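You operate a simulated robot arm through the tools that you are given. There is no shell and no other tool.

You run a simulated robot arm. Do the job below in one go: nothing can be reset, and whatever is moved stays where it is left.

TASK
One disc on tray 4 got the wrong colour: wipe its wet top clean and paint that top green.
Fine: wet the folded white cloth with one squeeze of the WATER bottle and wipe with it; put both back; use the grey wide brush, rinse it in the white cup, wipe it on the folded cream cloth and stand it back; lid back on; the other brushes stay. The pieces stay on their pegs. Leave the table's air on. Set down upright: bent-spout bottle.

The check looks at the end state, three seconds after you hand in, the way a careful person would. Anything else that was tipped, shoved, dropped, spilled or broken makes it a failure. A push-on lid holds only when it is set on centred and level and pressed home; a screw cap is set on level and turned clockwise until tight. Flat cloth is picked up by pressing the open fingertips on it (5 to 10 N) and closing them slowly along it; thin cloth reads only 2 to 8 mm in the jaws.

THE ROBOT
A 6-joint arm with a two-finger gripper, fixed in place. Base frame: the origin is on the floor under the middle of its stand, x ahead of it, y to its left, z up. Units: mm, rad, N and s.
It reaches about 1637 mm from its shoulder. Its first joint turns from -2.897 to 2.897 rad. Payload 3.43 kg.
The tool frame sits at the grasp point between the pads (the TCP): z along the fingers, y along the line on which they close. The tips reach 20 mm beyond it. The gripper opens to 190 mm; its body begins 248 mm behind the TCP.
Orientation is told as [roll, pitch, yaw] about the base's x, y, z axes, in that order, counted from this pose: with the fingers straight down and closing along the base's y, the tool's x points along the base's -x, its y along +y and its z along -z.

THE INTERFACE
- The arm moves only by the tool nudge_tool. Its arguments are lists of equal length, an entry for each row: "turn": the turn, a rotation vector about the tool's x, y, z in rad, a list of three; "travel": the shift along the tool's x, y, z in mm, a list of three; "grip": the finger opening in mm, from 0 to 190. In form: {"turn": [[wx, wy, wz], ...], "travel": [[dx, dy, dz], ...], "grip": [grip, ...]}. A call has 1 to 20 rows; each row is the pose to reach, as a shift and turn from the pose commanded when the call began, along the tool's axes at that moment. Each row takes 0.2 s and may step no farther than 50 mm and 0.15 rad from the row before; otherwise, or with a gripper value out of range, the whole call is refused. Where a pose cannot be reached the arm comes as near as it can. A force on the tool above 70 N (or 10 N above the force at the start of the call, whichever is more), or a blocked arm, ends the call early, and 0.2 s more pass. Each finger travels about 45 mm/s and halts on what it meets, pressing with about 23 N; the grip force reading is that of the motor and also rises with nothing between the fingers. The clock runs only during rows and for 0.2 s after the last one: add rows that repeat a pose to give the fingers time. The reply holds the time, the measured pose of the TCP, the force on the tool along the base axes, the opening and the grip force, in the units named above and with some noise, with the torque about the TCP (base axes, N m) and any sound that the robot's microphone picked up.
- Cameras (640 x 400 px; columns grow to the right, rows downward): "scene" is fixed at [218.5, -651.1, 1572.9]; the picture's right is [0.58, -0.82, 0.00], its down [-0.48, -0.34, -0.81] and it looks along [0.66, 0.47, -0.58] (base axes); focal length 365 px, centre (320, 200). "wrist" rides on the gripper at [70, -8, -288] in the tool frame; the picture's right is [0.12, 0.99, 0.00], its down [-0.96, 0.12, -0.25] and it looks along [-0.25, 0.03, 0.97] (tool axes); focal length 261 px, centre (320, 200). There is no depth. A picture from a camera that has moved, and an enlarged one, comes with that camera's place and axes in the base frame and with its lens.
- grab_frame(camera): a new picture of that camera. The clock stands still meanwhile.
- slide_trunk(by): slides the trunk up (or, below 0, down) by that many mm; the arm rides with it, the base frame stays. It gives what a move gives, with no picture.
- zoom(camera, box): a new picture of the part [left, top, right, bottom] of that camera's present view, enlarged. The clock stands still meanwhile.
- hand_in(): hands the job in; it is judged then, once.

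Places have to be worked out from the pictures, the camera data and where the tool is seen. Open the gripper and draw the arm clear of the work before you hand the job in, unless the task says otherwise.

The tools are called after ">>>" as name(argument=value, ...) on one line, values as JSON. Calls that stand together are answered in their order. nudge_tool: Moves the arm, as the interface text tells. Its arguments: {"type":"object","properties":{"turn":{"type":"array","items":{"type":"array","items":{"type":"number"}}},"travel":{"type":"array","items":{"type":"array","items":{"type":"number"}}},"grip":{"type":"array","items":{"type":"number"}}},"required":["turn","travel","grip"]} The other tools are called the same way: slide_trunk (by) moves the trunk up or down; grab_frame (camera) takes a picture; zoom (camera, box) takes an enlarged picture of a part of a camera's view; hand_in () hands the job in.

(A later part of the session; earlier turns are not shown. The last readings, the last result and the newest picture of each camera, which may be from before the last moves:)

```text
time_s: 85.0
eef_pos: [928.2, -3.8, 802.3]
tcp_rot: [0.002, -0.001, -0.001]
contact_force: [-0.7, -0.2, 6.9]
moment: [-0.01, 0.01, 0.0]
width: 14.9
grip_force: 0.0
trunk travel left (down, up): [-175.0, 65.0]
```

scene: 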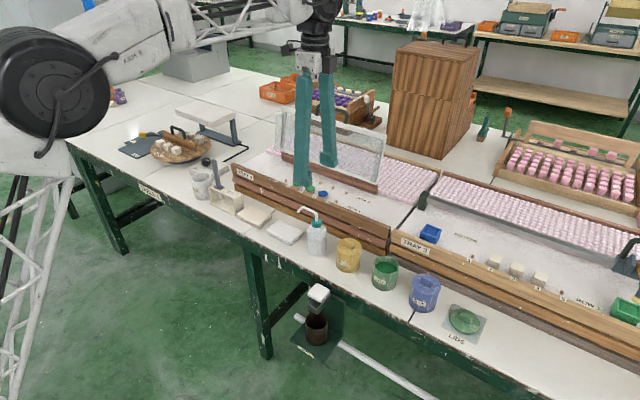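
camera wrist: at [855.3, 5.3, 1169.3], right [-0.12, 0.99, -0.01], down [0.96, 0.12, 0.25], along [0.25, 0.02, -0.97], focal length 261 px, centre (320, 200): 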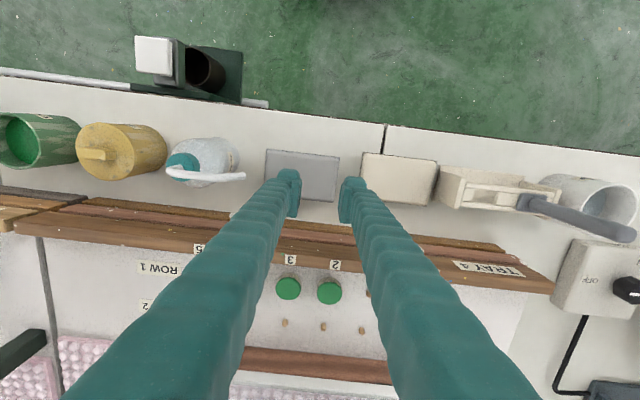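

6.9 N at 14.9 mm. Continue toward the pinch.

>>> nudge_tool(turn=[[0, 0, 0], [0, 0, 0], [0, 0, 0], [0, 0, 0], [0, 0, 0], [0, 0, 0], [0, 0, 0]], travel=[[0, 0, 0], [0, 0, 0], [0, 0, 0], [0, 0, 0], [0, 0, 0], [0, 0, 0], [0, 0, 0]], grip=[15, 14, 13, 12, 11, 10, 9])

>>> zoom(camera="scene", box=[260, 195, 310, 235])

>>> zoom(camera="wrist", box=[280, 150, 360, 220])

```text
time_s: 86.6
eef_pos: [927.9, -2.6, 803.6]
tcp_rot: [0.002, -0.003, 0.0]
contact_force: [-0.5, 0.8, 4.8]
moment: [0.04, 0.03, -0.01]
width: 9.3
grip_force: 1.1
trunk travel left (down, up): [-175.0, 65.0]
```

```text
10.00 times, centred on (285, 215) of scene
camera zoom: at [218.5, -651.1, 1572.9], right [0.58, -0.82, 0.0], down [-0.48, -0.34, -0.81], along [0.66, 0.47, -0.58], focal length 3646 px, centre (670, 50)
```

zoom: 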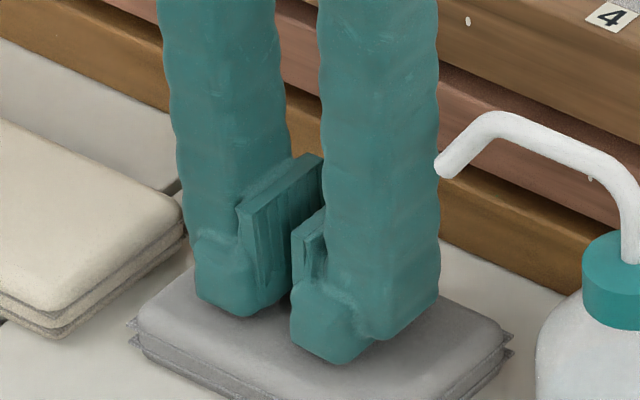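

```text
5.71 times, centred on (320, 185) of wrist
camera zoom: at [857.3, -12.4, 1091.5], right [-0.12, 0.99, 0.0], down [0.96, 0.12, 0.25], along [0.25, 0.03, -0.97], focal length 1489 px, centre (320, 286)
```

zoom: 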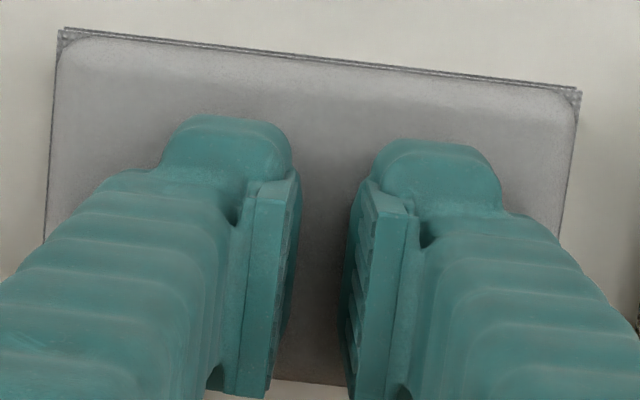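

4.8 N, 9.3 mm, grip force rising slightly. I add 0.2 mm press and close to the pinch.

>>> nudge_tool(turn=[[0, 0, 0], [0, 0, 0], [0, 0, 0]], travel=[[0, 0, 0.2], [0, 0, 0.2], [0, 0, 0.2]], grip=[8, 7, 6])

```text
time_s: 87.4
eef_pos: [927.8, -3.4, 803.4]
tcp_rot: [0.001, -0.002, 0.002]
contact_force: [-0.2, 0.4, 7.0]
moment: [-0.01, 0.01, 0.01]
width: 5.8
grip_force: 0.1
trunk travel left (down, up): [-175.0, 65.0]
```

7.0 N at 5.8 mm with no grip resistance yet. Continue closing to firm pinch.

>>> nudge_tool(turn=[[0, 0, 0], [0, 0, 0], [0, 0, 0], [0, 0, 0], [0, 0, 0]], travel=[[0, 0, 0], [0, 0, 0], [0, 0, 0], [0, 0, 0], [0, 0, 0]], grip=[5, 4, 3, 2, 1])

```text
time_s: 88.6
eef_pos: [929.0, -3.6, 805.0]
tcp_rot: [0.001, -0.002, 0.002]
contact_force: [-1.1, -0.4, 4.4]
moment: [-0.05, 0.02, 0.01]
width: 6.1
grip_force: 22.8
trunk travel left (down, up): [-175.0, 65.0]
```

6.1 mm with 22.8 N grip and 4.4 N press – the cloth is in the jaws. I lift just 3 mm very slowly and read again.

>>> nudge_tool(turn=[[0, 0, 0], [0, 0, 0], [0, 0, 0], [0, 0, 0], [0, 0, 0], [0, 0, 0]], travel=[[0, 0, -0.5], [0, 0, -1], [0, 0, -1.5], [0, 0, -2], [0, 0, -2.5], [0, 0, -3]], grip=[0, 0, 0, 0, 0, 0])

>>> zoom(camera="scene", box=[260, 195, 310, 235])

```text
time_s: 90.0
eef_pos: [928.0, -4.1, 807.3]
tcp_rot: [0.002, -0.002, 0.001]
contact_force: [-0.2, 0.0, -0.2]
moment: [0.03, 0.03, 0.0]
width: 0.0
grip_force: 23.1
trunk travel left (down, up): [-175.0, 65.0]
```

```text
10.00 times, centred on (285, 215) of scene
camera zoom: at [218.5, -651.1, 1572.9], right [0.58, -0.82, 0.0], down [-0.48, -0.34, -0.81], along [0.66, 0.47, -0.58], focal length 3646 px, centre (670, 50)
```

zoom: 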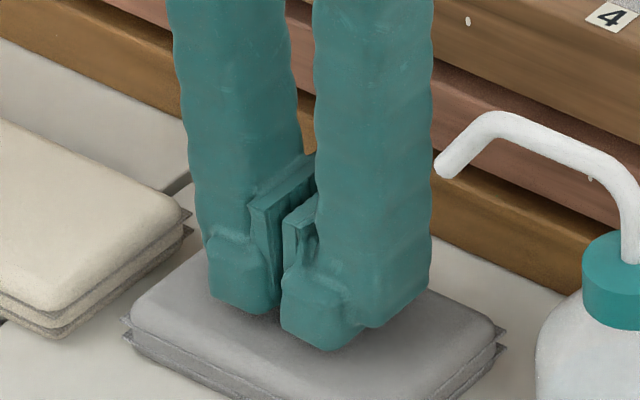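

The pinch let go again at once. From the LIDS label I now estimate the table at z≈757.5, so the pad is ~19 mm thick and my earlier side grip was far too high; a low side grip should hold. First I drag the cloth back −x (it sits too near the tray) by pressing lightly with the closed tips at its centre.

>>> nudge_tool(turn=[[0, 0, 0], [0, 0, 0], [0, 0, 0], [0, 0, 0], [0, 0, 0]], travel=[[0, -5, -1], [0, -10, -1], [0, -15, -1], [0, -15, 1.5], [0, -15, 2.5]], grip=[0, 0, 0, 0, 0])

```text
time_s: 91.2
eef_pos: [928.0, -17.5, 805.1]
tcp_rot: [0.002, -0.003, 0.0]
contact_force: [-0.5, -0.5, -0.4]
moment: [0.02, -0.02, 0.02]
width: 0.1
grip_force: 22.9
trunk travel left (down, up): [-175.0, 65.0]
```

Free at 805. I lower 1.5 mm more for a light press.

>>> nudge_tool(turn=[[0, 0, 0], [0, 0, 0], [0, 0, 0], [0, 0, 0]], travel=[[0, 0, 0.6], [0, 0, 1.2], [0, 0, 1.7], [0, 0, 1.7]], grip=[0, 0, 0, 0])

```text
time_s: 92.2
eef_pos: [928.7, -18.7, 803.9]
tcp_rot: [0.002, -0.001, 0.002]
contact_force: [0.3, 2.2, 6.0]
moment: [0.03, -0.06, 0.02]
width: 6.0
grip_force: 22.7
trunk travel left (down, up): [-175.0, 65.0]
```

Interesting: the jaws read 6 mm just from pressing, so that reading is not a real hold. With 6 N on the cloth I now drag it slowly −x by 13 mm.

>>> nudge_tool(turn=[[0, 0, 0], [0, 0, 0], [0, 0, 0], [0, 0, 0], [0, 0, 0], [0, 0, 0]], travel=[[2, 0, 0.1], [4.5, 0, 0.1], [7, 0, 0.1], [9.5, 0, 0.1], [12, 0, 0.1], [13, 0, 0.1]], grip=[0, 0, 0, 0, 0, 0])

>>> zoom(camera="wrist", box=[240, 110, 400, 230])

>>> zoom(camera="scene", box=[250, 185, 330, 245])

```text
time_s: 93.6
eef_pos: [915.3, -17.9, 803.5]
tcp_rot: [0.0, -0.002, 0.001]
contact_force: [8.4, -1.3, 18.5]
moment: [-0.04, -0.15, -0.04]
width: 5.9
grip_force: 23.2
trunk travel left (down, up): [-175.0, 65.0]
```

```text
3.33 times, centred on (320, 170) of wrist
camera zoom: at [844.1, -26.9, 1090.9], right [-0.12, 0.99, 0.0], down [0.96, 0.12, 0.25], along [0.25, 0.03, -0.97], focal length 869 px, centre (320, 300)
```

zoom: 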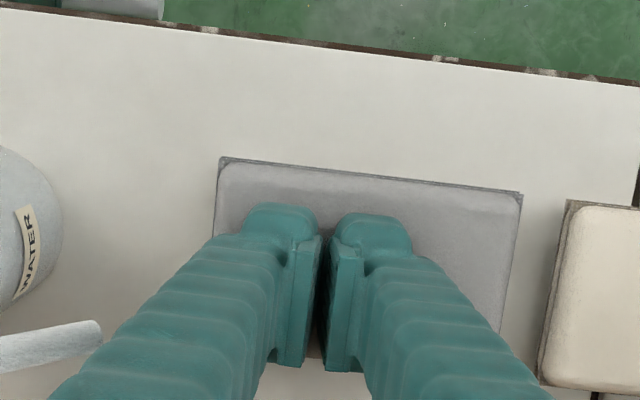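

```text
6.67 times, centred on (290, 215) of scene
camera zoom: at [218.5, -651.1, 1572.9], right [0.58, -0.82, 0.0], down [-0.48, -0.34, -0.81], along [0.66, 0.47, -0.58], focal length 2431 px, centre (520, 100)
```

zoom: 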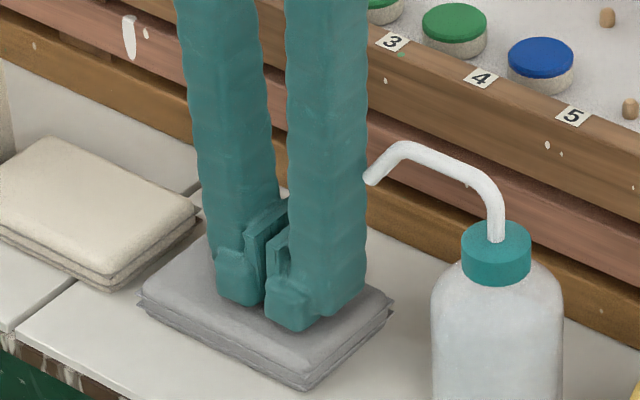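

The cloth is back near x≈911.5 (centre y≈−4). Since the jaws currently read 5.9 mm, I test the hold by lifting 1 mm at a time and reading force and width.

>>> nudge_tool(turn=[[0, 0, 0], [0, 0, 0]], travel=[[0, 0, -0.7], [0, 0, -1.4]], grip=[0, 0])

```text
time_s: 94.2
eef_pos: [913.9, -18.9, 802.9]
tcp_rot: [0.002, -0.003, 0.0]
contact_force: [8.8, -1.0, 19.1]
moment: [-0.02, -0.14, 0.01]
width: 6.0
grip_force: 22.8
trunk travel left (down, up): [-175.0, 65.0]
```

The push is still 19 N; I continue up another 1.5 mm.

>>> nudge_tool(turn=[[0, 0, 0], [0, 0, 0], [0, 0, 0]], travel=[[0, 0, -0.7], [0, 0, -1.4], [0, 0, -1.4]], grip=[0, 0, 0])

```text
time_s: 95.0
eef_pos: [913.3, -18.4, 803.1]
tcp_rot: [0.002, 0.0, 0.001]
contact_force: [-0.6, 1.9, 3.1]
moment: [0.02, -0.03, -0.03]
width: 6.2
grip_force: 23.0
trunk travel left (down, up): [-175.0, 65.0]
```

Force is down to 3 N and the jaws still read 6.2 mm. Up another 0.7 mm.

>>> nudge_tool(turn=[[0, 0, 0], [0, 0, 0]], travel=[[0, 0, -0.4], [0, 0, -0.7]], grip=[0, 0])

>>> zoom(camera="wrist", box=[280, 150, 360, 220])

```text
time_s: 95.6
eef_pos: [914.5, -17.3, 804.2]
tcp_rot: [0.001, 0.0, 0.002]
contact_force: [-0.2, -0.1, 0.0]
moment: [0.01, 0.05, -0.05]
width: 0.0
grip_force: 23.2
trunk travel left (down, up): [-175.0, 65.0]
```

```text
5.71 times, centred on (320, 185) of wrist
camera zoom: at [844.3, -27.5, 1093.0], right [-0.12, 0.99, 0.0], down [0.96, 0.12, 0.25], along [0.25, 0.03, -0.97], focal length 1489 px, centre (320, 286)
```

zoom: 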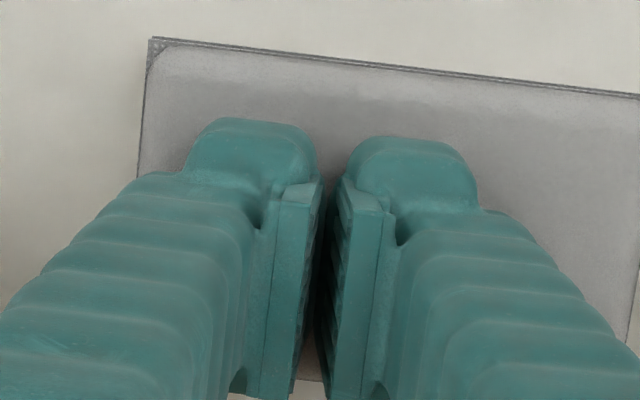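

The reading only exists while pressing, so the pinch never truly holds this thick folded pad. Its sides are free, so I'll grip it low by its long sides: rise, turn back to close along x, and open to 82 mm above (911.5, 0).

>>> nudge_tool(turn=[[0, 0, 0], [0, 0, 0], [0, 0, 0.143], [0, 0, 0.286], [0, 0, 0.429], [0, 0, 0.572], [0, 0, 0.715], [0, 0, 0.858], [0, 0, 1.001], [0, 0, 1.144], [0, 0, 1.287], [0, 0, 1.43], [0, 0, 1.5708], [0, 0, 1.5708], [0, 0, 1.5708], [0, 0, 1.5708]], travel=[[0, 0, -30], [0, 0, -65], [0, 3, -65], [0, 6, -65], [0, 9, -65], [0, 12, -65], [0, 15, -65], [1, 18, -65], [2, 20, -65], [2.8, 20, -65], [2.8, 20, -65], [2.8, 20, -65], [2.8, 20, -65], [2.8, 20, -65], [2.8, 20, -65], [2.8, 20, -65]], grip=[0, 0, 0, 0, 0, 0, 0, 0, 0, 10, 20, 35, 50, 65, 78, 82])

>>> zoom(camera="wrist", box=[240, 120, 400, 260])

```text
time_s: 99.0
eef_pos: [911.0, 2.7, 871.2]
tcp_rot: [0.001, 0.001, -1.572]
contact_force: [-0.2, -0.7, 1.1]
moment: [0.03, -0.02, -0.01]
width: 82.2
grip_force: 0.0
trunk travel left (down, up): [-175.0, 65.0]
```

```text
2.86 times, centred on (320, 190) of wrist
camera zoom: at [903.4, 71.6, 1158.1], right [0.99, 0.12, 0.0], down [0.12, -0.96, 0.25], along [0.03, -0.24, -0.97], focal length 745 px, centre (320, 229)
```

zoom: 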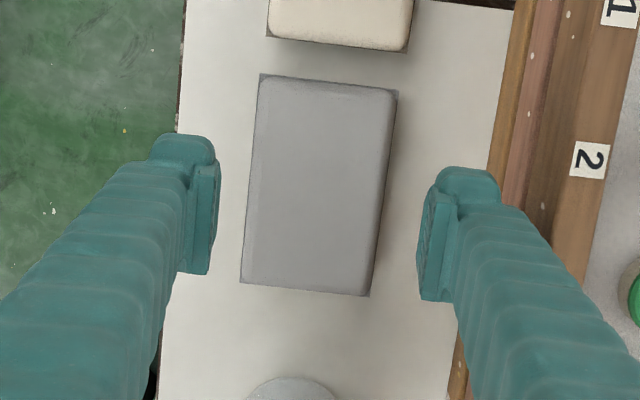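

The pad spans x 876.5–946, y −60…50, square to the jaws, and TCP is centred at (911.4, 1.6). I descend beside it, then creep down looking for the table.

>>> nudge_tool(turn=[[0, 0, 0], [0, 0, 0], [0, 0, 0], [0, 0, 0], [0, 0, 0], [0, 0, 0]], travel=[[0, 0, 20], [0, 0, 40], [0, 0, 60], [0, 0, 72], [0, 0, 79], [0, 0, 80]], grip=[82, 82, 82, 82, 82, 82])

>>> zoom(camera="wrist", box=[250, 130, 390, 250])

```text
time_s: 100.4
eef_pos: [911.5, 2.0, 790.3]
tcp_rot: [0.001, 0.001, -1.572]
contact_force: [0.4, 0.4, 0.4]
moment: [0.03, -0.01, 0.0]
width: 82.2
grip_force: 0.0
trunk travel left (down, up): [-175.0, 65.0]
```

```text
3.33 times, centred on (320, 190) of wrist
camera zoom: at [903.2, 71.7, 1078.3], right [0.99, 0.12, 0.0], down [0.12, -0.96, 0.25], along [0.03, -0.24, -0.97], focal length 869 px, centre (320, 233)
```

zoom: 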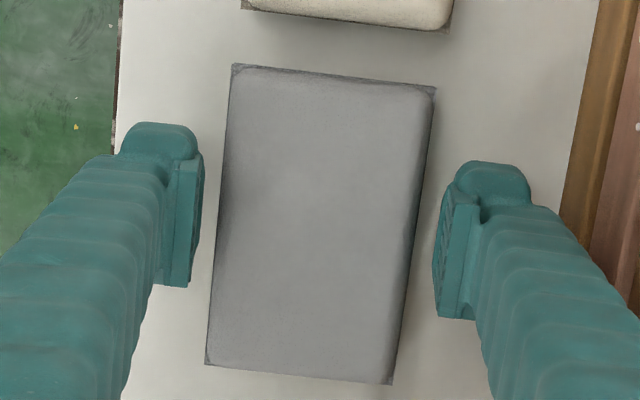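

Free at 790.3, well centred. I creep down in 1 mm steps.

>>> nudge_tool(turn=[[0, 0, 0], [0, 0, 0], [0, 0, 0], [0, 0, 0]], travel=[[0, 0, 1], [0, 0, 2], [0, 0, 3], [0, 0, 3]], grip=[82, 82, 82, 82])

```text
time_s: 101.4
eef_pos: [912.0, 0.8, 788.3]
tcp_rot: [0.002, 0.002, -1.571]
contact_force: [-0.5, -0.3, 0.2]
moment: [-0.04, 0.01, -0.02]
width: 82.1
grip_force: 0.0
trunk travel left (down, up): [-175.0, 65.0]
```

Still free at ~787–788. Two more millimetres.

>>> nudge_tool(turn=[[0, 0, 0], [0, 0, 0], [0, 0, 0]], travel=[[0, 0, 1], [0, 0, 2], [0, 0, 2]], grip=[82, 82, 82])

```text
time_s: 102.2
eef_pos: [911.5, 1.3, 785.8]
tcp_rot: [0.003, 0.002, -1.571]
contact_force: [1.5, 0.4, 0.6]
moment: [-0.02, 0.0, 0.0]
width: 82.1
grip_force: 0.1
trunk travel left (down, up): [-175.0, 65.0]
```

Two more millimetres down.

>>> nudge_tool(turn=[[0, 0, 0], [0, 0, 0], [0, 0, 0]], travel=[[0, 0, 1], [0, 0, 2], [0, 0, 2]], grip=[82, 82, 82])

>>> zoom(camera="scene", box=[240, 175, 330, 245])

```text
time_s: 103.0
eef_pos: [912.9, 0.2, 783.1]
tcp_rot: [0.002, 0.002, -1.571]
contact_force: [0.3, 0.1, 0.0]
moment: [-0.02, -0.01, -0.03]
width: 82.3
grip_force: 0.0
trunk travel left (down, up): [-175.0, 65.0]
```

```text
5.71 times, centred on (285, 210) of scene
camera zoom: at [218.5, -651.1, 1572.9], right [0.58, -0.82, 0.0], down [-0.48, -0.34, -0.81], along [0.66, 0.47, -0.58], focal length 2083 px, centre (520, 143)
```

zoom: 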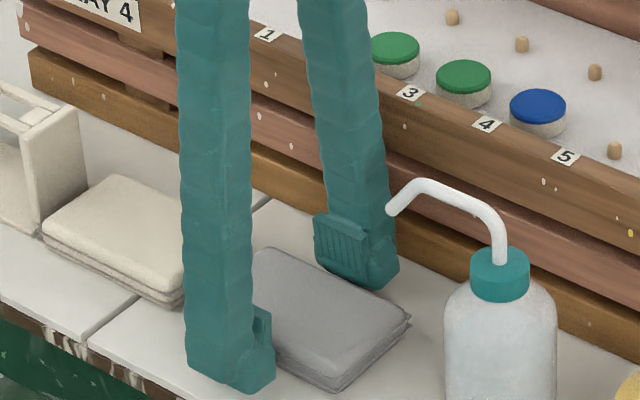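

At 783 the tips are ~5 mm above the table with no contact. I now close slowly on the pad's sides and watch the readings.

>>> nudge_tool(turn=[[0, 0, 0], [0, 0, 0], [0, 0, 0], [0, 0, 0], [0, 0, 0]], travel=[[0, 0, 0], [0, 0, 0], [0, 0, 0], [0, 0, 0], [0, 0, 0]], grip=[79, 76, 74, 72, 71])

```text
time_s: 104.2
eef_pos: [910.9, 0.9, 783.8]
tcp_rot: [0.001, -0.001, -1.571]
contact_force: [-0.6, 0.2, 0.0]
moment: [-0.01, 0.01, 0.02]
width: 71.1
grip_force: 0.1
trunk travel left (down, up): [-175.0, 65.0]
```

No load at 71 mm. I continue by 1 mm steps.

>>> nudge_tool(turn=[[0, 0, 0], [0, 0, 0], [0, 0, 0]], travel=[[0, 0, 0], [0, 0, 0], [0, 0, 0]], grip=[70, 69, 68])

```text
time_s: 105.0
eef_pos: [911.6, 0.5, 782.0]
tcp_rot: [0.002, 0.001, -1.571]
contact_force: [-0.1, 0.1, 0.2]
moment: [0.02, 0.0, -0.02]
width: 69.0
grip_force: 11.7
trunk travel left (down, up): [-175.0, 65.0]
```

Side contact at 69.0 mm with 11.7 N and no upward push: a proper grip. I tighten to ~20 N and lift 4 mm slowly.

>>> nudge_tool(turn=[[0, 0, 0], [0, 0, 0], [0, 0, 0], [0, 0, 0], [0, 0, 0], [0, 0, 0], [0, 0, 0]], travel=[[0, 0, 0], [0, 0, 0], [0, 0, 0], [0, 0, -1], [0, 0, -2], [0, 0, -3], [0, 0, -4]], grip=[67, 66, 65, 65, 65, 65, 65])

>>> zoom(camera="scene", box=[240, 175, 330, 245])

>>> zoom(camera="wrist", box=[250, 130, 390, 250])

```text
time_s: 106.6
eef_pos: [912.0, -0.1, 787.5]
tcp_rot: [0.002, 0.003, -1.569]
contact_force: [-0.8, -0.4, -0.3]
moment: [0.01, 0.02, 0.0]
width: 68.6
grip_force: 23.0
trunk travel left (down, up): [-175.0, 65.0]
```

```text
5.71 times, centred on (285, 210) of scene
camera zoom: at [218.5, -651.1, 1572.9], right [0.58, -0.82, 0.0], down [-0.48, -0.34, -0.81], along [0.66, 0.47, -0.58], focal length 2083 px, centre (520, 143)
```

zoom: 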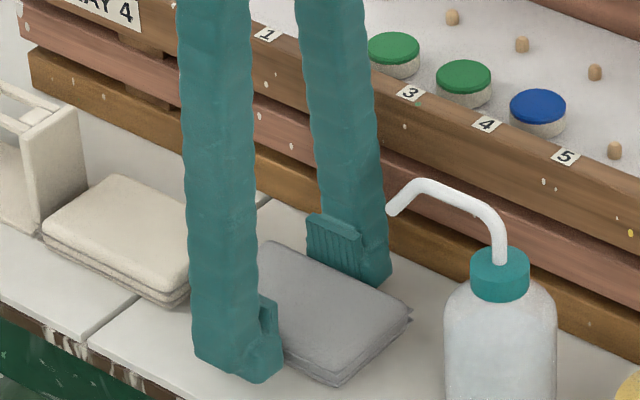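

```text
3.33 times, centred on (320, 190) of wrist
camera zoom: at [903.7, 70.8, 1075.3], right [0.99, 0.12, 0.0], down [0.12, -0.96, 0.25], along [0.03, -0.24, -0.97], focal length 869 px, centre (320, 233)
```

zoom: 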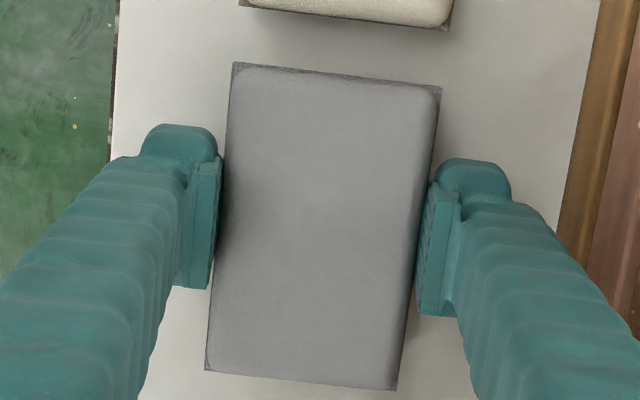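

The pad rises with the jaws (68.6 mm, 23 N). I lift 45 mm more, drifting slightly +y away from the spout.

>>> nudge_tool(turn=[[0, 0, 0], [0, 0, 0], [0, 0, 0], [0, 0, 0], [0, 0, 0], [0, 0, 0]], travel=[[0, 0, -5], [3, 0, -12], [8, 0, -22], [14, 0, -32], [18, 0, -45], [18, 0, -45]], grip=[65, 65, 65, 65, 65, 65])

>>> zoom(camera="scene", box=[230, 165, 330, 245])

>>> grab_frame(camera="wrist")

```text
time_s: 108.0
eef_pos: [911.8, 20.0, 831.6]
tcp_rot: [0.002, 0.002, -1.571]
contact_force: [0.4, -0.4, 0.1]
moment: [0.0, -0.02, 0.01]
width: 68.6
grip_force: 23.3
trunk travel left (down, up): [-175.0, 65.0]
```

```text
5.00 times, centred on (280, 205) of scene
camera zoom: at [218.5, -651.1, 1572.9], right [0.58, -0.82, 0.0], down [-0.48, -0.34, -0.81], along [0.66, 0.47, -0.58], focal length 1823 px, centre (520, 175)
```

zoom: 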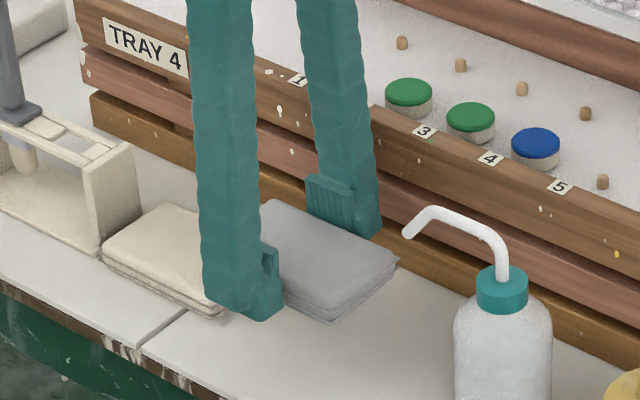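

```text
taken
camera wrist: at [902.9, 90.9, 1120.3], right [0.99, 0.12, 0.0], down [0.12, -0.96, 0.25], along [0.03, -0.24, -0.97], focal length 261 px, centre (320, 200)
```

wrist: 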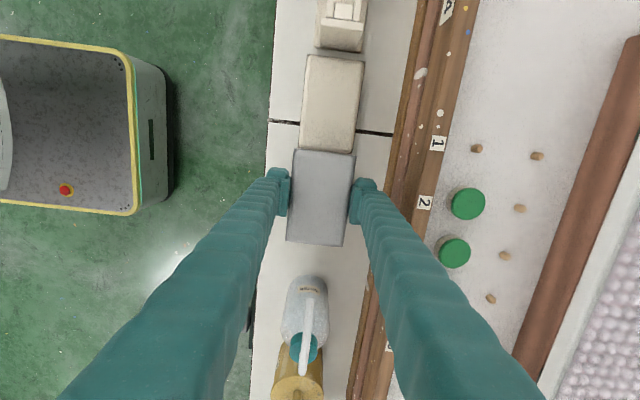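

The pad is held level and firmly. I raise it well clear (pad bottom above the 885 mm tray rail), then turn back to yaw 0 while moving over the blue disc, so the pad's length lies along x and its fingers flank it in y.

>>> nudge_tool(turn=[[0, 0, 0], [0, 0, 0], [0, 0, 0], [0, 0, 0], [0, 0, 0]], travel=[[0, 0, -30], [0, 0, -60], [0, 0, -95], [0, 0, -128], [0, 0, -128]], grip=[65, 65, 65, 65, 65])

>>> nudge_tool(turn=[[0, 0, -0.13], [0, 0, -0.26], [0, 0, -0.39], [0, 0, -0.52], [0, 0, -0.65], [0, 0, -0.78], [0, 0, -0.91], [0, 0, -1.04], [0, 0, -1.17], [0, 0, -1.3], [0, 0, -1.44], [0, 0, -1.5708], [0, 0, -1.5708]], travel=[[-5, 10, 0], [-12, 25, 0], [-20, 40, 0], [-28, 55, 0], [-36, 70, 0], [-44, 85, 0], [-52, 100, 0], [-60, 115, 0], [-68, 130, 0], [-76, 145, 0], [-84, 160, 0], [-92, 173, 0], [-92, 173, 0]], grip=[65, 65, 65, 65, 65, 65, 65, 65, 65, 65, 65, 65, 65])

>>> grab_frame(camera="wrist")

>>> zoom(camera="scene", box=[260, 120, 390, 220])

```text
time_s: 109.2
eef_pos: [911.6, 21.1, 959.4]
tcp_rot: [0.002, 0.002, -1.57]
contact_force: [0.3, -0.2, -1.4]
moment: [0.0, 0.02, -0.02]
width: 68.6
grip_force: 23.1
trunk travel left (down, up): [-175.0, 65.0]
```

```text
time_s: 112.0
eef_pos: [1085.4, -73.8, 959.9]
tcp_rot: [0.001, -0.001, 0.002]
contact_force: [-0.4, -0.1, -1.0]
moment: [0.03, 0.01, 0.02]
width: 68.6
grip_force: 22.7
trunk travel left (down, up): [-175.0, 65.0]
```

```text
taken
camera wrist: at [1015.6, -83.1, 1247.3], right [-0.12, 0.99, 0.0], down [0.96, 0.12, 0.25], along [0.25, 0.03, -0.97], focal length 261 px, centre (320, 200)
```

wrist: 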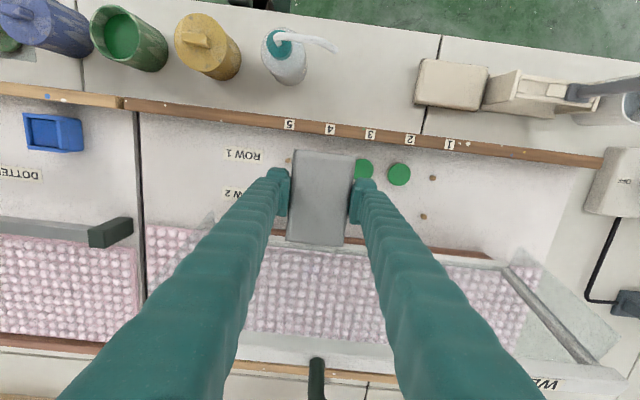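

```text
4.00 times, centred on (325, 170) of scene
camera zoom: at [218.5, -651.1, 1572.9], right [0.58, -0.82, 0.0], down [-0.48, -0.34, -0.81], along [0.66, 0.47, -0.58], focal length 1458 px, centre (300, 320)
```

zoom: 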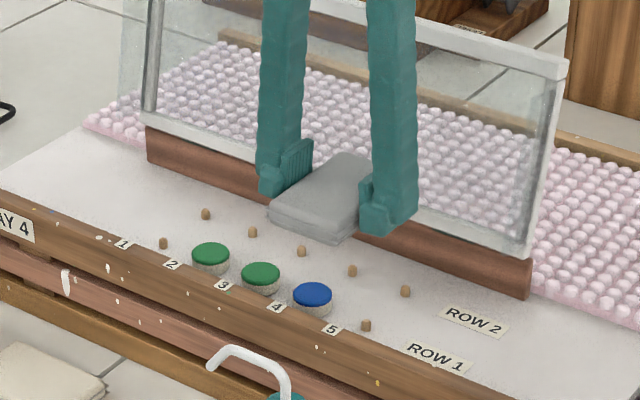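

The pad is held over the disc with its front edge short of the rail. I lower to just above rail height and check clearances.

>>> nudge_tool(turn=[[0, 0, 0], [0, 0, 0], [0, 0, 0], [0, 0, 0]], travel=[[0, 2, 15], [0, 3, 30], [0, 3, 42], [0, 3, 42]], grip=[65, 65, 65, 65])

>>> zoom(camera="wrist", box=[250, 110, 400, 250])

>>> zoom(camera="scene", box=[290, 140, 370, 210])

```text
time_s: 113.0
eef_pos: [1086.0, -71.3, 918.6]
tcp_rot: [0.003, -0.001, 0.0]
contact_force: [-0.1, 0.1, -0.5]
moment: [0.0, -0.01, 0.0]
width: 68.5
grip_force: 23.2
trunk travel left (down, up): [-175.0, 65.0]
```

```text
2.86 times, centred on (325, 180) of wrist
camera zoom: at [1015.1, -79.1, 1205.1], right [-0.12, 0.99, 0.0], down [0.96, 0.12, 0.25], along [0.25, 0.03, -0.97], focal length 745 px, centre (306, 257)
```

zoom: 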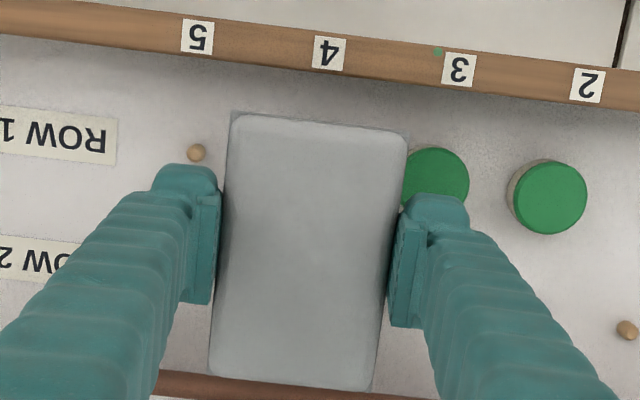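

```text
5.71 times, centred on (330, 175) of scene
camera zoom: at [218.5, -651.1, 1572.9], right [0.58, -0.82, 0.0], down [-0.48, -0.34, -0.81], along [0.66, 0.47, -0.58], focal length 2083 px, centre (263, 343)
```

zoom: 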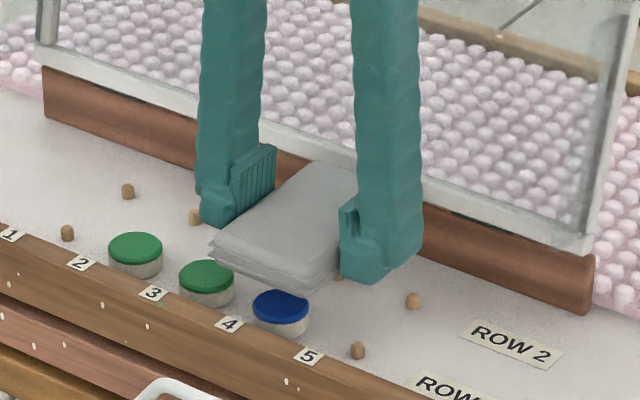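

Pad spans x≈1035–1146, y −106…−36 with 6 mm to the neighbouring disc and 16 mm to the rail. I lower toward the disc, then creep to light contact.

>>> nudge_tool(turn=[[0, 0, 0], [0, 0, 0], [0, 0, 0], [0, 0, 0]], travel=[[-1, -1, 8], [-2, -2, 15], [-2, -2, 20], [-2, -2, 22]], grip=[65, 65, 65, 65])

>>> zoom(camera="scene", box=[290, 140, 370, 210])

```text
time_s: 114.0
eef_pos: [1087.1, -71.7, 895.3]
tcp_rot: [0.0, -0.003, -0.001]
contact_force: [-0.3, 0.8, 0.4]
moment: [0.0, -0.01, -0.01]
width: 68.7
grip_force: 22.6
trunk travel left (down, up): [-175.0, 65.0]
```

```text
5.71 times, centred on (330, 175) of scene
camera zoom: at [218.5, -651.1, 1572.9], right [0.58, -0.82, 0.0], down [-0.48, -0.34, -0.81], along [0.66, 0.47, -0.58], focal length 2083 px, centre (263, 343)
```

zoom: 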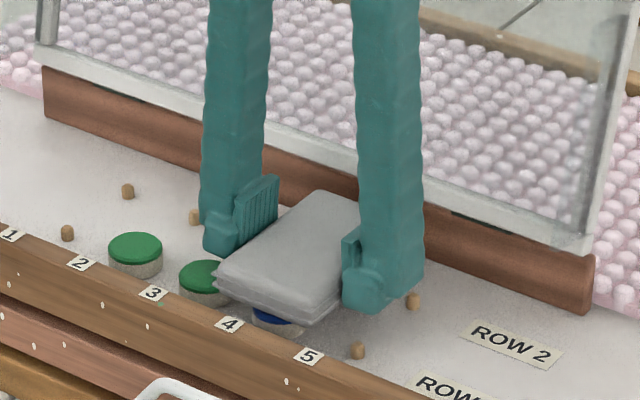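

Pad bottom is just above the disc. I creep down 1 mm at a time.

>>> nudge_tool(turn=[[0, 0, 0], [0, 0, 0], [0, 0, 0]], travel=[[0, 0, 1], [0, 0, 2], [0, 0, 2]], grip=[65, 65, 65])

```text
time_s: 114.8
eef_pos: [1086.7, -72.4, 894.4]
tcp_rot: [0.002, -0.003, 0.0]
contact_force: [0.5, 1.0, 0.2]
moment: [-0.01, 0.0, 0.04]
width: 68.6
grip_force: 22.2
trunk travel left (down, up): [-175.0, 65.0]
```

No contact yet; down 1.5 mm more.

>>> nudge_tool(turn=[[0, 0, 0], [0, 0, 0], [0, 0, 0]], travel=[[0, 0, 0.8], [0, 0, 1.5], [0, 0, 1.5]], grip=[65, 65, 65])

```text
time_s: 115.6
eef_pos: [1087.2, -72.9, 892.8]
tcp_rot: [0.002, -0.002, 0.0]
contact_force: [0.5, 0.3, -0.1]
moment: [0.01, 0.01, -0.01]
width: 68.8
grip_force: 23.0
trunk travel left (down, up): [-175.0, 65.0]
```

Still free; another 1.5 mm.

>>> nudge_tool(turn=[[0, 0, 0], [0, 0, 0], [0, 0, 0]], travel=[[0, 0, 0.8], [0, 0, 1.5], [0, 0, 1.5]], grip=[65, 65, 65])

>>> zoom(camera="scene", box=[300, 160, 350, 200])

```text
time_s: 116.4
eef_pos: [1087.2, -73.1, 891.9]
tcp_rot: [0.001, -0.002, 0.001]
contact_force: [0.5, -0.6, 4.3]
moment: [0.02, 0.1, 0.03]
width: 68.7
grip_force: 23.3
trunk travel left (down, up): [-175.0, 65.0]
```

```text
10.00 times, centred on (325, 180) of scene
camera zoom: at [218.5, -651.1, 1572.9], right [0.58, -0.82, 0.0], down [-0.48, -0.34, -0.81], along [0.66, 0.47, -0.58], focal length 3646 px, centre (270, 400)
```

zoom: 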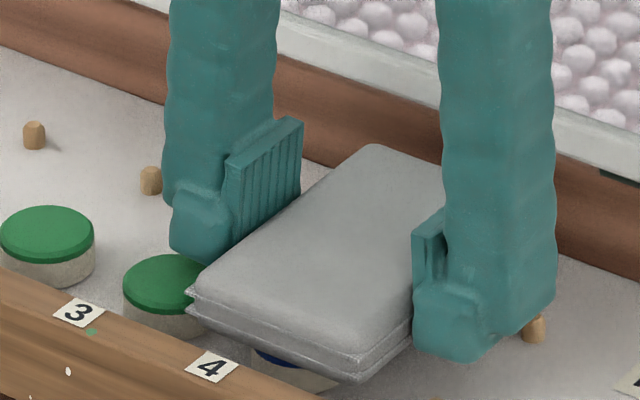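

Contact at 4.3 N. I wipe with gentle back-and-forth strokes of a few millimetres in x and y while keeping this light pressure.

>>> nudge_tool(turn=[[0, 0, 0], [0, 0, 0], [0, 0, 0], [0, 0, 0], [0, 0, 0], [0, 0, 0], [0, 0, 0], [0, 0, 0], [0, 0, 0], [0, 0, 0], [0, 0, 0], [0, 0, 0], [0, 0, 0], [0, 0, 0], [0, 0, 0], [0, 0, 0], [0, 0, 0], [0, 0, 0]], travel=[[-4, 0, 0], [-8, 0, 0], [-12, 0, 0], [-8, -2, 0], [-4, -3, 0], [0, -4, 0], [4, -4, 0], [0, -4, 0], [-4, -4, 0], [-8, -4, 0], [-12, -4, 0], [-8, -6, 0], [-4, -8, 0], [0, -8, 0], [4, -6, 0], [2, -3, 0], [0, 0, 0], [0, 0, 0]], grip=[65, 65, 65, 65, 65, 65, 65, 65, 65, 65, 65, 65, 65, 65, 65, 65, 65, 65])

>>> zoom(camera="scene", box=[300, 160, 350, 200])

```text
time_s: 120.2
eef_pos: [1086.8, -72.9, 891.2]
tcp_rot: [0.002, -0.001, 0.0]
contact_force: [0.3, 0.1, -1.1]
moment: [0.03, 0.0, -0.02]
width: 68.7
grip_force: 23.0
trunk travel left (down, up): [-175.0, 65.0]
```

```text
10.00 times, centred on (325, 180) of scene
camera zoom: at [218.5, -651.1, 1572.9], right [0.58, -0.82, 0.0], down [-0.48, -0.34, -0.81], along [0.66, 0.47, -0.58], focal length 3646 px, centre (270, 400)
```

zoom: 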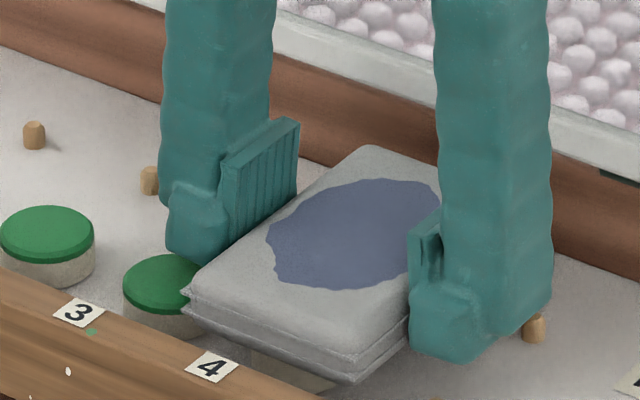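

The pad shows a blue stain, so paint came off. I lift the pad 60 mm to look at the disc.

>>> nudge_tool(turn=[[0, 0, 0], [0, 0, 0], [0, 0, 0], [0, 0, 0]], travel=[[0, 0, -15], [0, 0, -30], [0, 0, -60], [0, 0, -60]], grip=[65, 65, 65, 65])

>>> zoom(camera="scene", box=[300, 150, 360, 205])

>>> grab_frame(camera="wrist")

```text
time_s: 121.2
eef_pos: [1085.9, -72.2, 951.6]
tcp_rot: [0.001, 0.0, 0.0]
contact_force: [-0.2, -0.1, 0.2]
moment: [-0.01, -0.01, 0.0]
width: 68.5
grip_force: 23.1
trunk travel left (down, up): [-175.0, 65.0]
```

```text
7.27 times, centred on (330, 178) of scene
camera zoom: at [218.5, -651.1, 1572.9], right [0.58, -0.82, 0.0], down [-0.48, -0.34, -0.81], along [0.66, 0.47, -0.58], focal length 2652 px, centre (247, 364)
```

zoom: 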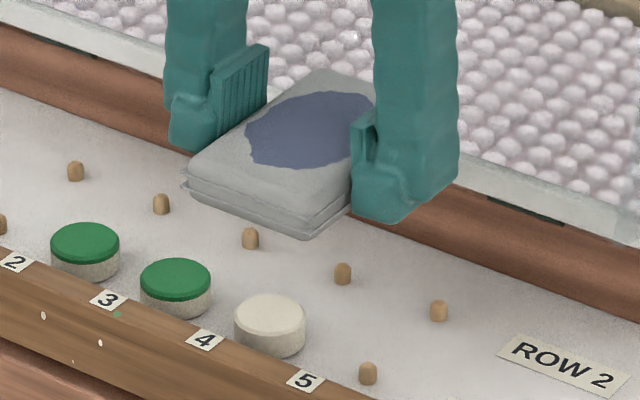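

```text
taken
camera wrist: at [1015.1, -81.6, 1241.4], right [-0.12, 0.99, 0.0], down [0.96, 0.12, 0.25], along [0.25, 0.03, -0.97], focal length 261 px, centre (320, 200)
```

wrist: 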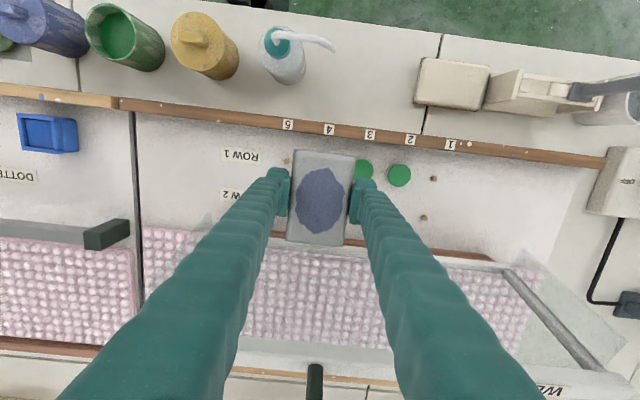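

The top is clean (bare cream) and the disc still sits on its peg. I carry the cloth back: rise a little, turn −90° and move to (911.8, 5), staying above the spout.

>>> nudge_tool(turn=[[0, 0, 0], [0, 0, 0.13], [0, 0, 0.26], [0, 0, 0.39], [0, 0, 0.52], [0, 0, 0.65], [0, 0, 0.78], [0, 0, 0.91], [0, 0, 1.04], [0, 0, 1.17], [0, 0, 1.3], [0, 0, 1.44], [0, 0, 1.5708], [0, 0, 1.5708]], travel=[[0, 0, -15], [12, 6, -15], [27, 13, -15], [42, 20, -15], [57, 27, -15], [72, 34, -15], [87, 41, -15], [102, 48, -15], [117, 55, -15], [132, 62, -15], [147, 69, -15], [162, 75, -15], [173.3, 78.6, -15], [173.3, 78.6, -15]], grip=[65, 65, 65, 65, 65, 65, 65, 65, 65, 65, 65, 65, 65, 65])

>>> grab_frame(camera="wrist")

>>> zoom(camera="scene", box=[300, 150, 360, 205])

```text
time_s: 124.2
eef_pos: [913.4, 6.1, 965.5]
tcp_rot: [0.001, 0.001, -1.571]
contact_force: [0.6, -0.2, -0.3]
moment: [0.02, 0.01, 0.0]
width: 68.6
grip_force: 23.0
trunk travel left (down, up): [-175.0, 65.0]
```

```text
taken
camera wrist: at [904.9, 75.5, 1253.2], right [0.99, 0.12, 0.0], down [0.11, -0.96, 0.25], along [0.03, -0.24, -0.97], focal length 261 px, centre (320, 200)
```

wrist: 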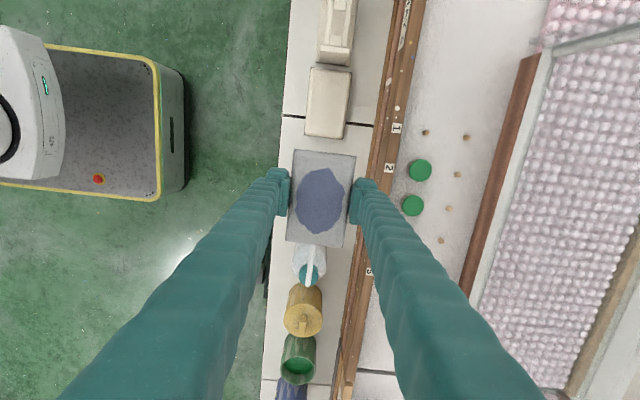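

```text
7.27 times, centred on (330, 178) of scene
camera zoom: at [218.5, -651.1, 1572.9], right [0.58, -0.82, 0.0], down [-0.48, -0.34, -0.81], along [0.66, 0.47, -0.58], focal length 2652 px, centre (247, 364)
```

zoom: 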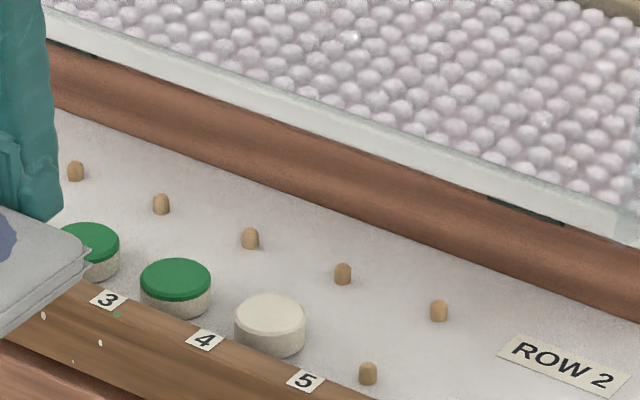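

Over (912.9, 5.5). I descend beside the spout to just above the table, 20 mm clear of the spout in y.

>>> nudge_tool(turn=[[0, 0, 0], [0, 0, 0], [0, 0, 0], [0, 0, 0], [0, 0, 0], [0, 0, 0], [0, 0, 0], [0, 0, 0]], travel=[[0, -1, 25], [0, -1, 55], [0, -1, 85], [0, -1, 115], [0, -1, 140], [0, -1, 158], [0, -1, 168], [0, -1, 168]], grip=[65, 65, 65, 65, 65, 65, 65, 65])

>>> zoom(camera="scene", box=[230, 170, 340, 250])

>>> zoom(camera="wrist", box=[240, 120, 400, 260])

```text
time_s: 126.0
eef_pos: [911.9, 6.4, 799.9]
tcp_rot: [0.003, 0.002, -1.571]
contact_force: [0.4, 0.3, 0.0]
moment: [-0.02, -0.03, -0.06]
width: 68.5
grip_force: 23.3
trunk travel left (down, up): [-175.0, 65.0]
```

```text
5.00 times, centred on (285, 210) of scene
camera zoom: at [218.5, -651.1, 1572.9], right [0.58, -0.82, 0.0], down [-0.48, -0.34, -0.81], along [0.66, 0.47, -0.58], focal length 1823 px, centre (495, 150)
```

zoom: 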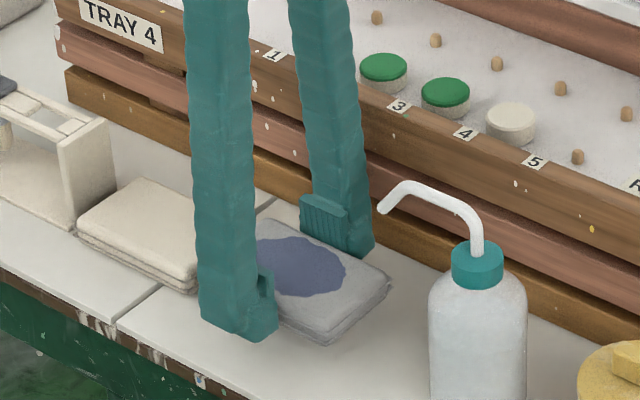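

```text
2.86 times, centred on (320, 190) of wrist
camera zoom: at [904.0, 77.9, 1087.1], right [0.99, 0.12, 0.0], down [0.12, -0.96, 0.25], along [0.03, -0.24, -0.97], focal length 745 px, centre (320, 229)
```

zoom: 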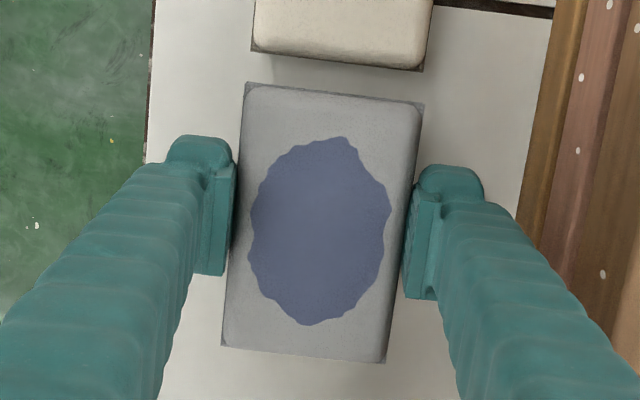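

I shift −20 mm in y under the spout level to the original spot and lower close to the table.

>>> nudge_tool(turn=[[0, 0, 0], [0, 0, 0], [0, 0, 0], [0, 0, 0], [0, 0, 0], [0, 0, 0]], travel=[[-7, 0, 4], [-14, 0, 7], [-20, 0, 9], [-20, 0, 12], [-20, 0, 14], [-20, 0, 14]], grip=[65, 65, 65, 65, 65, 65])

>>> zoom(camera="scene", box=[230, 170, 340, 250])

>>> zoom(camera="wrist", box=[240, 120, 400, 260])

```text
time_s: 127.4
eef_pos: [912.8, -11.7, 782.7]
tcp_rot: [0.002, 0.003, -1.572]
contact_force: [-0.3, 0.2, 0.6]
moment: [0.01, -0.01, 0.01]
width: 68.3
grip_force: 22.9
trunk travel left (down, up): [-175.0, 65.0]
```

```text
5.00 times, centred on (285, 210) of scene
camera zoom: at [218.5, -651.1, 1572.9], right [0.58, -0.82, 0.0], down [-0.48, -0.34, -0.81], along [0.66, 0.47, -0.58], focal length 1823 px, centre (495, 150)
```

zoom: 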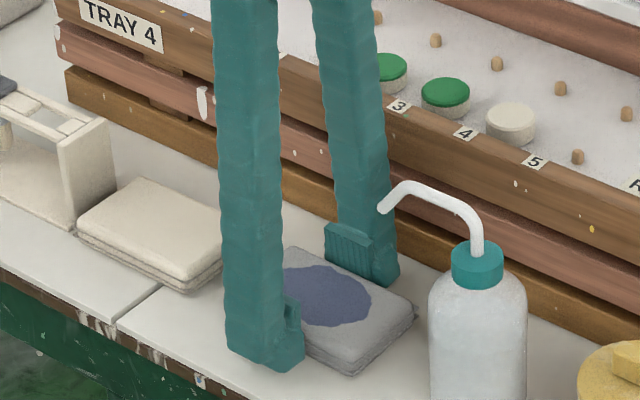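

```text
2.86 times, centred on (320, 190) of wrist
camera zoom: at [904.3, 56.9, 1071.8], right [0.99, 0.12, 0.0], down [0.12, -0.96, 0.25], along [0.03, -0.24, -0.97], focal length 745 px, centre (320, 229)
```

zoom: 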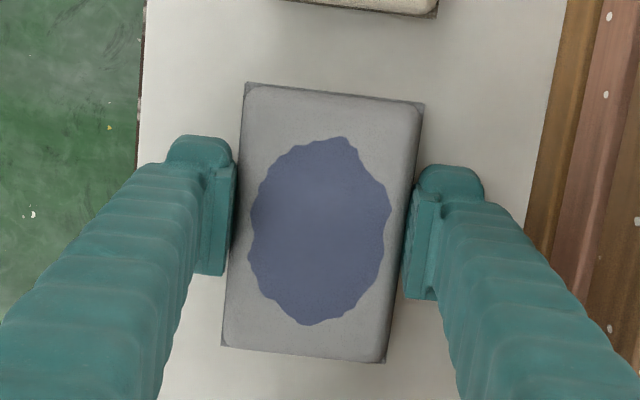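

Pad is over (912, −19), its original place, about 1 mm up. I lower in half-millimetre steps until contact.

>>> nudge_tool(turn=[[0, 0, 0], [0, 0, 0], [0, 0, 0], [0, 0, 0]], travel=[[0, 0, 0.5], [0, 0, 1], [0, 0, 1.5], [0, 0, 1.5]], grip=[65, 65, 65, 65])

```text
time_s: 128.4
eef_pos: [911.5, -12.2, 782.8]
tcp_rot: [0.003, 0.001, -1.568]
contact_force: [-2.6, 2.6, 5.5]
moment: [-0.33, 0.09, -0.12]
width: 68.4
grip_force: 23.2
trunk travel left (down, up): [-175.0, 65.0]
```

Table contact (5.5 N). I open the fingers to 82 mm and rise straight up.

>>> nudge_tool(turn=[[0, 0, 0], [0, 0, 0], [0, 0, 0], [0, 0, 0], [0, 0, 0], [0, 0, 0], [0, 0, 0], [0, 0, 0], [0, 0, 0]], travel=[[0, 0, -0.5], [0, 0, -0.5], [0, 0, -0.5], [0, 0, -0.5], [0, 0, -10], [0, 0, -30], [0, 0, -70], [0, 0, -115], [0, 0, -160]], grip=[69, 73, 78, 82, 82, 82, 82, 82, 82])

>>> grab_frame(camera="wrist")

>>> zoom(camera="scene", box=[190, 150, 340, 260])

```text
time_s: 130.4
eef_pos: [912.4, -9.9, 942.4]
tcp_rot: [0.001, 0.002, -1.571]
contact_force: [0.0, 0.4, -0.2]
moment: [0.01, 0.04, 0.01]
width: 82.1
grip_force: 0.0
trunk travel left (down, up): [-175.0, 65.0]
```

```text
taken
camera wrist: at [904.2, 59.3, 1230.5], right [0.99, 0.12, 0.0], down [0.12, -0.96, 0.25], along [0.03, -0.24, -0.97], focal length 261 px, centre (320, 200)
```

wrist: 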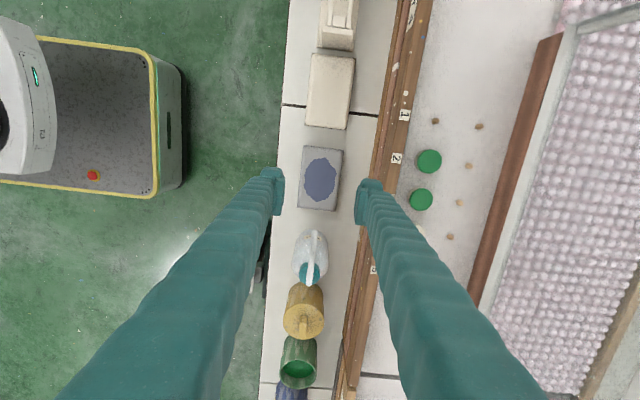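

```text
3.64 times, centred on (265, 205) of scene
camera zoom: at [218.5, -651.1, 1572.9], right [0.58, -0.82, 0.0], down [-0.48, -0.34, -0.81], along [0.66, 0.47, -0.58], focal length 1326 px, centre (520, 182)
```

zoom: 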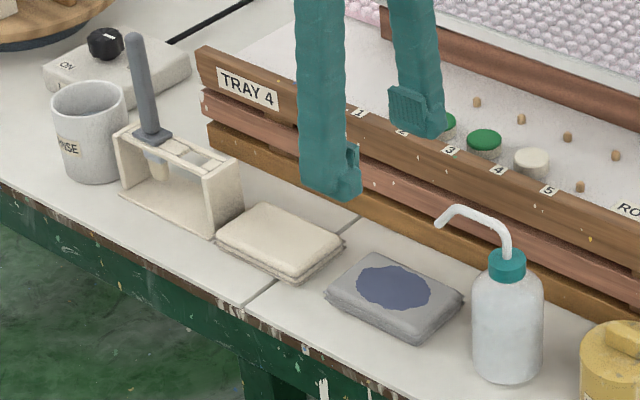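

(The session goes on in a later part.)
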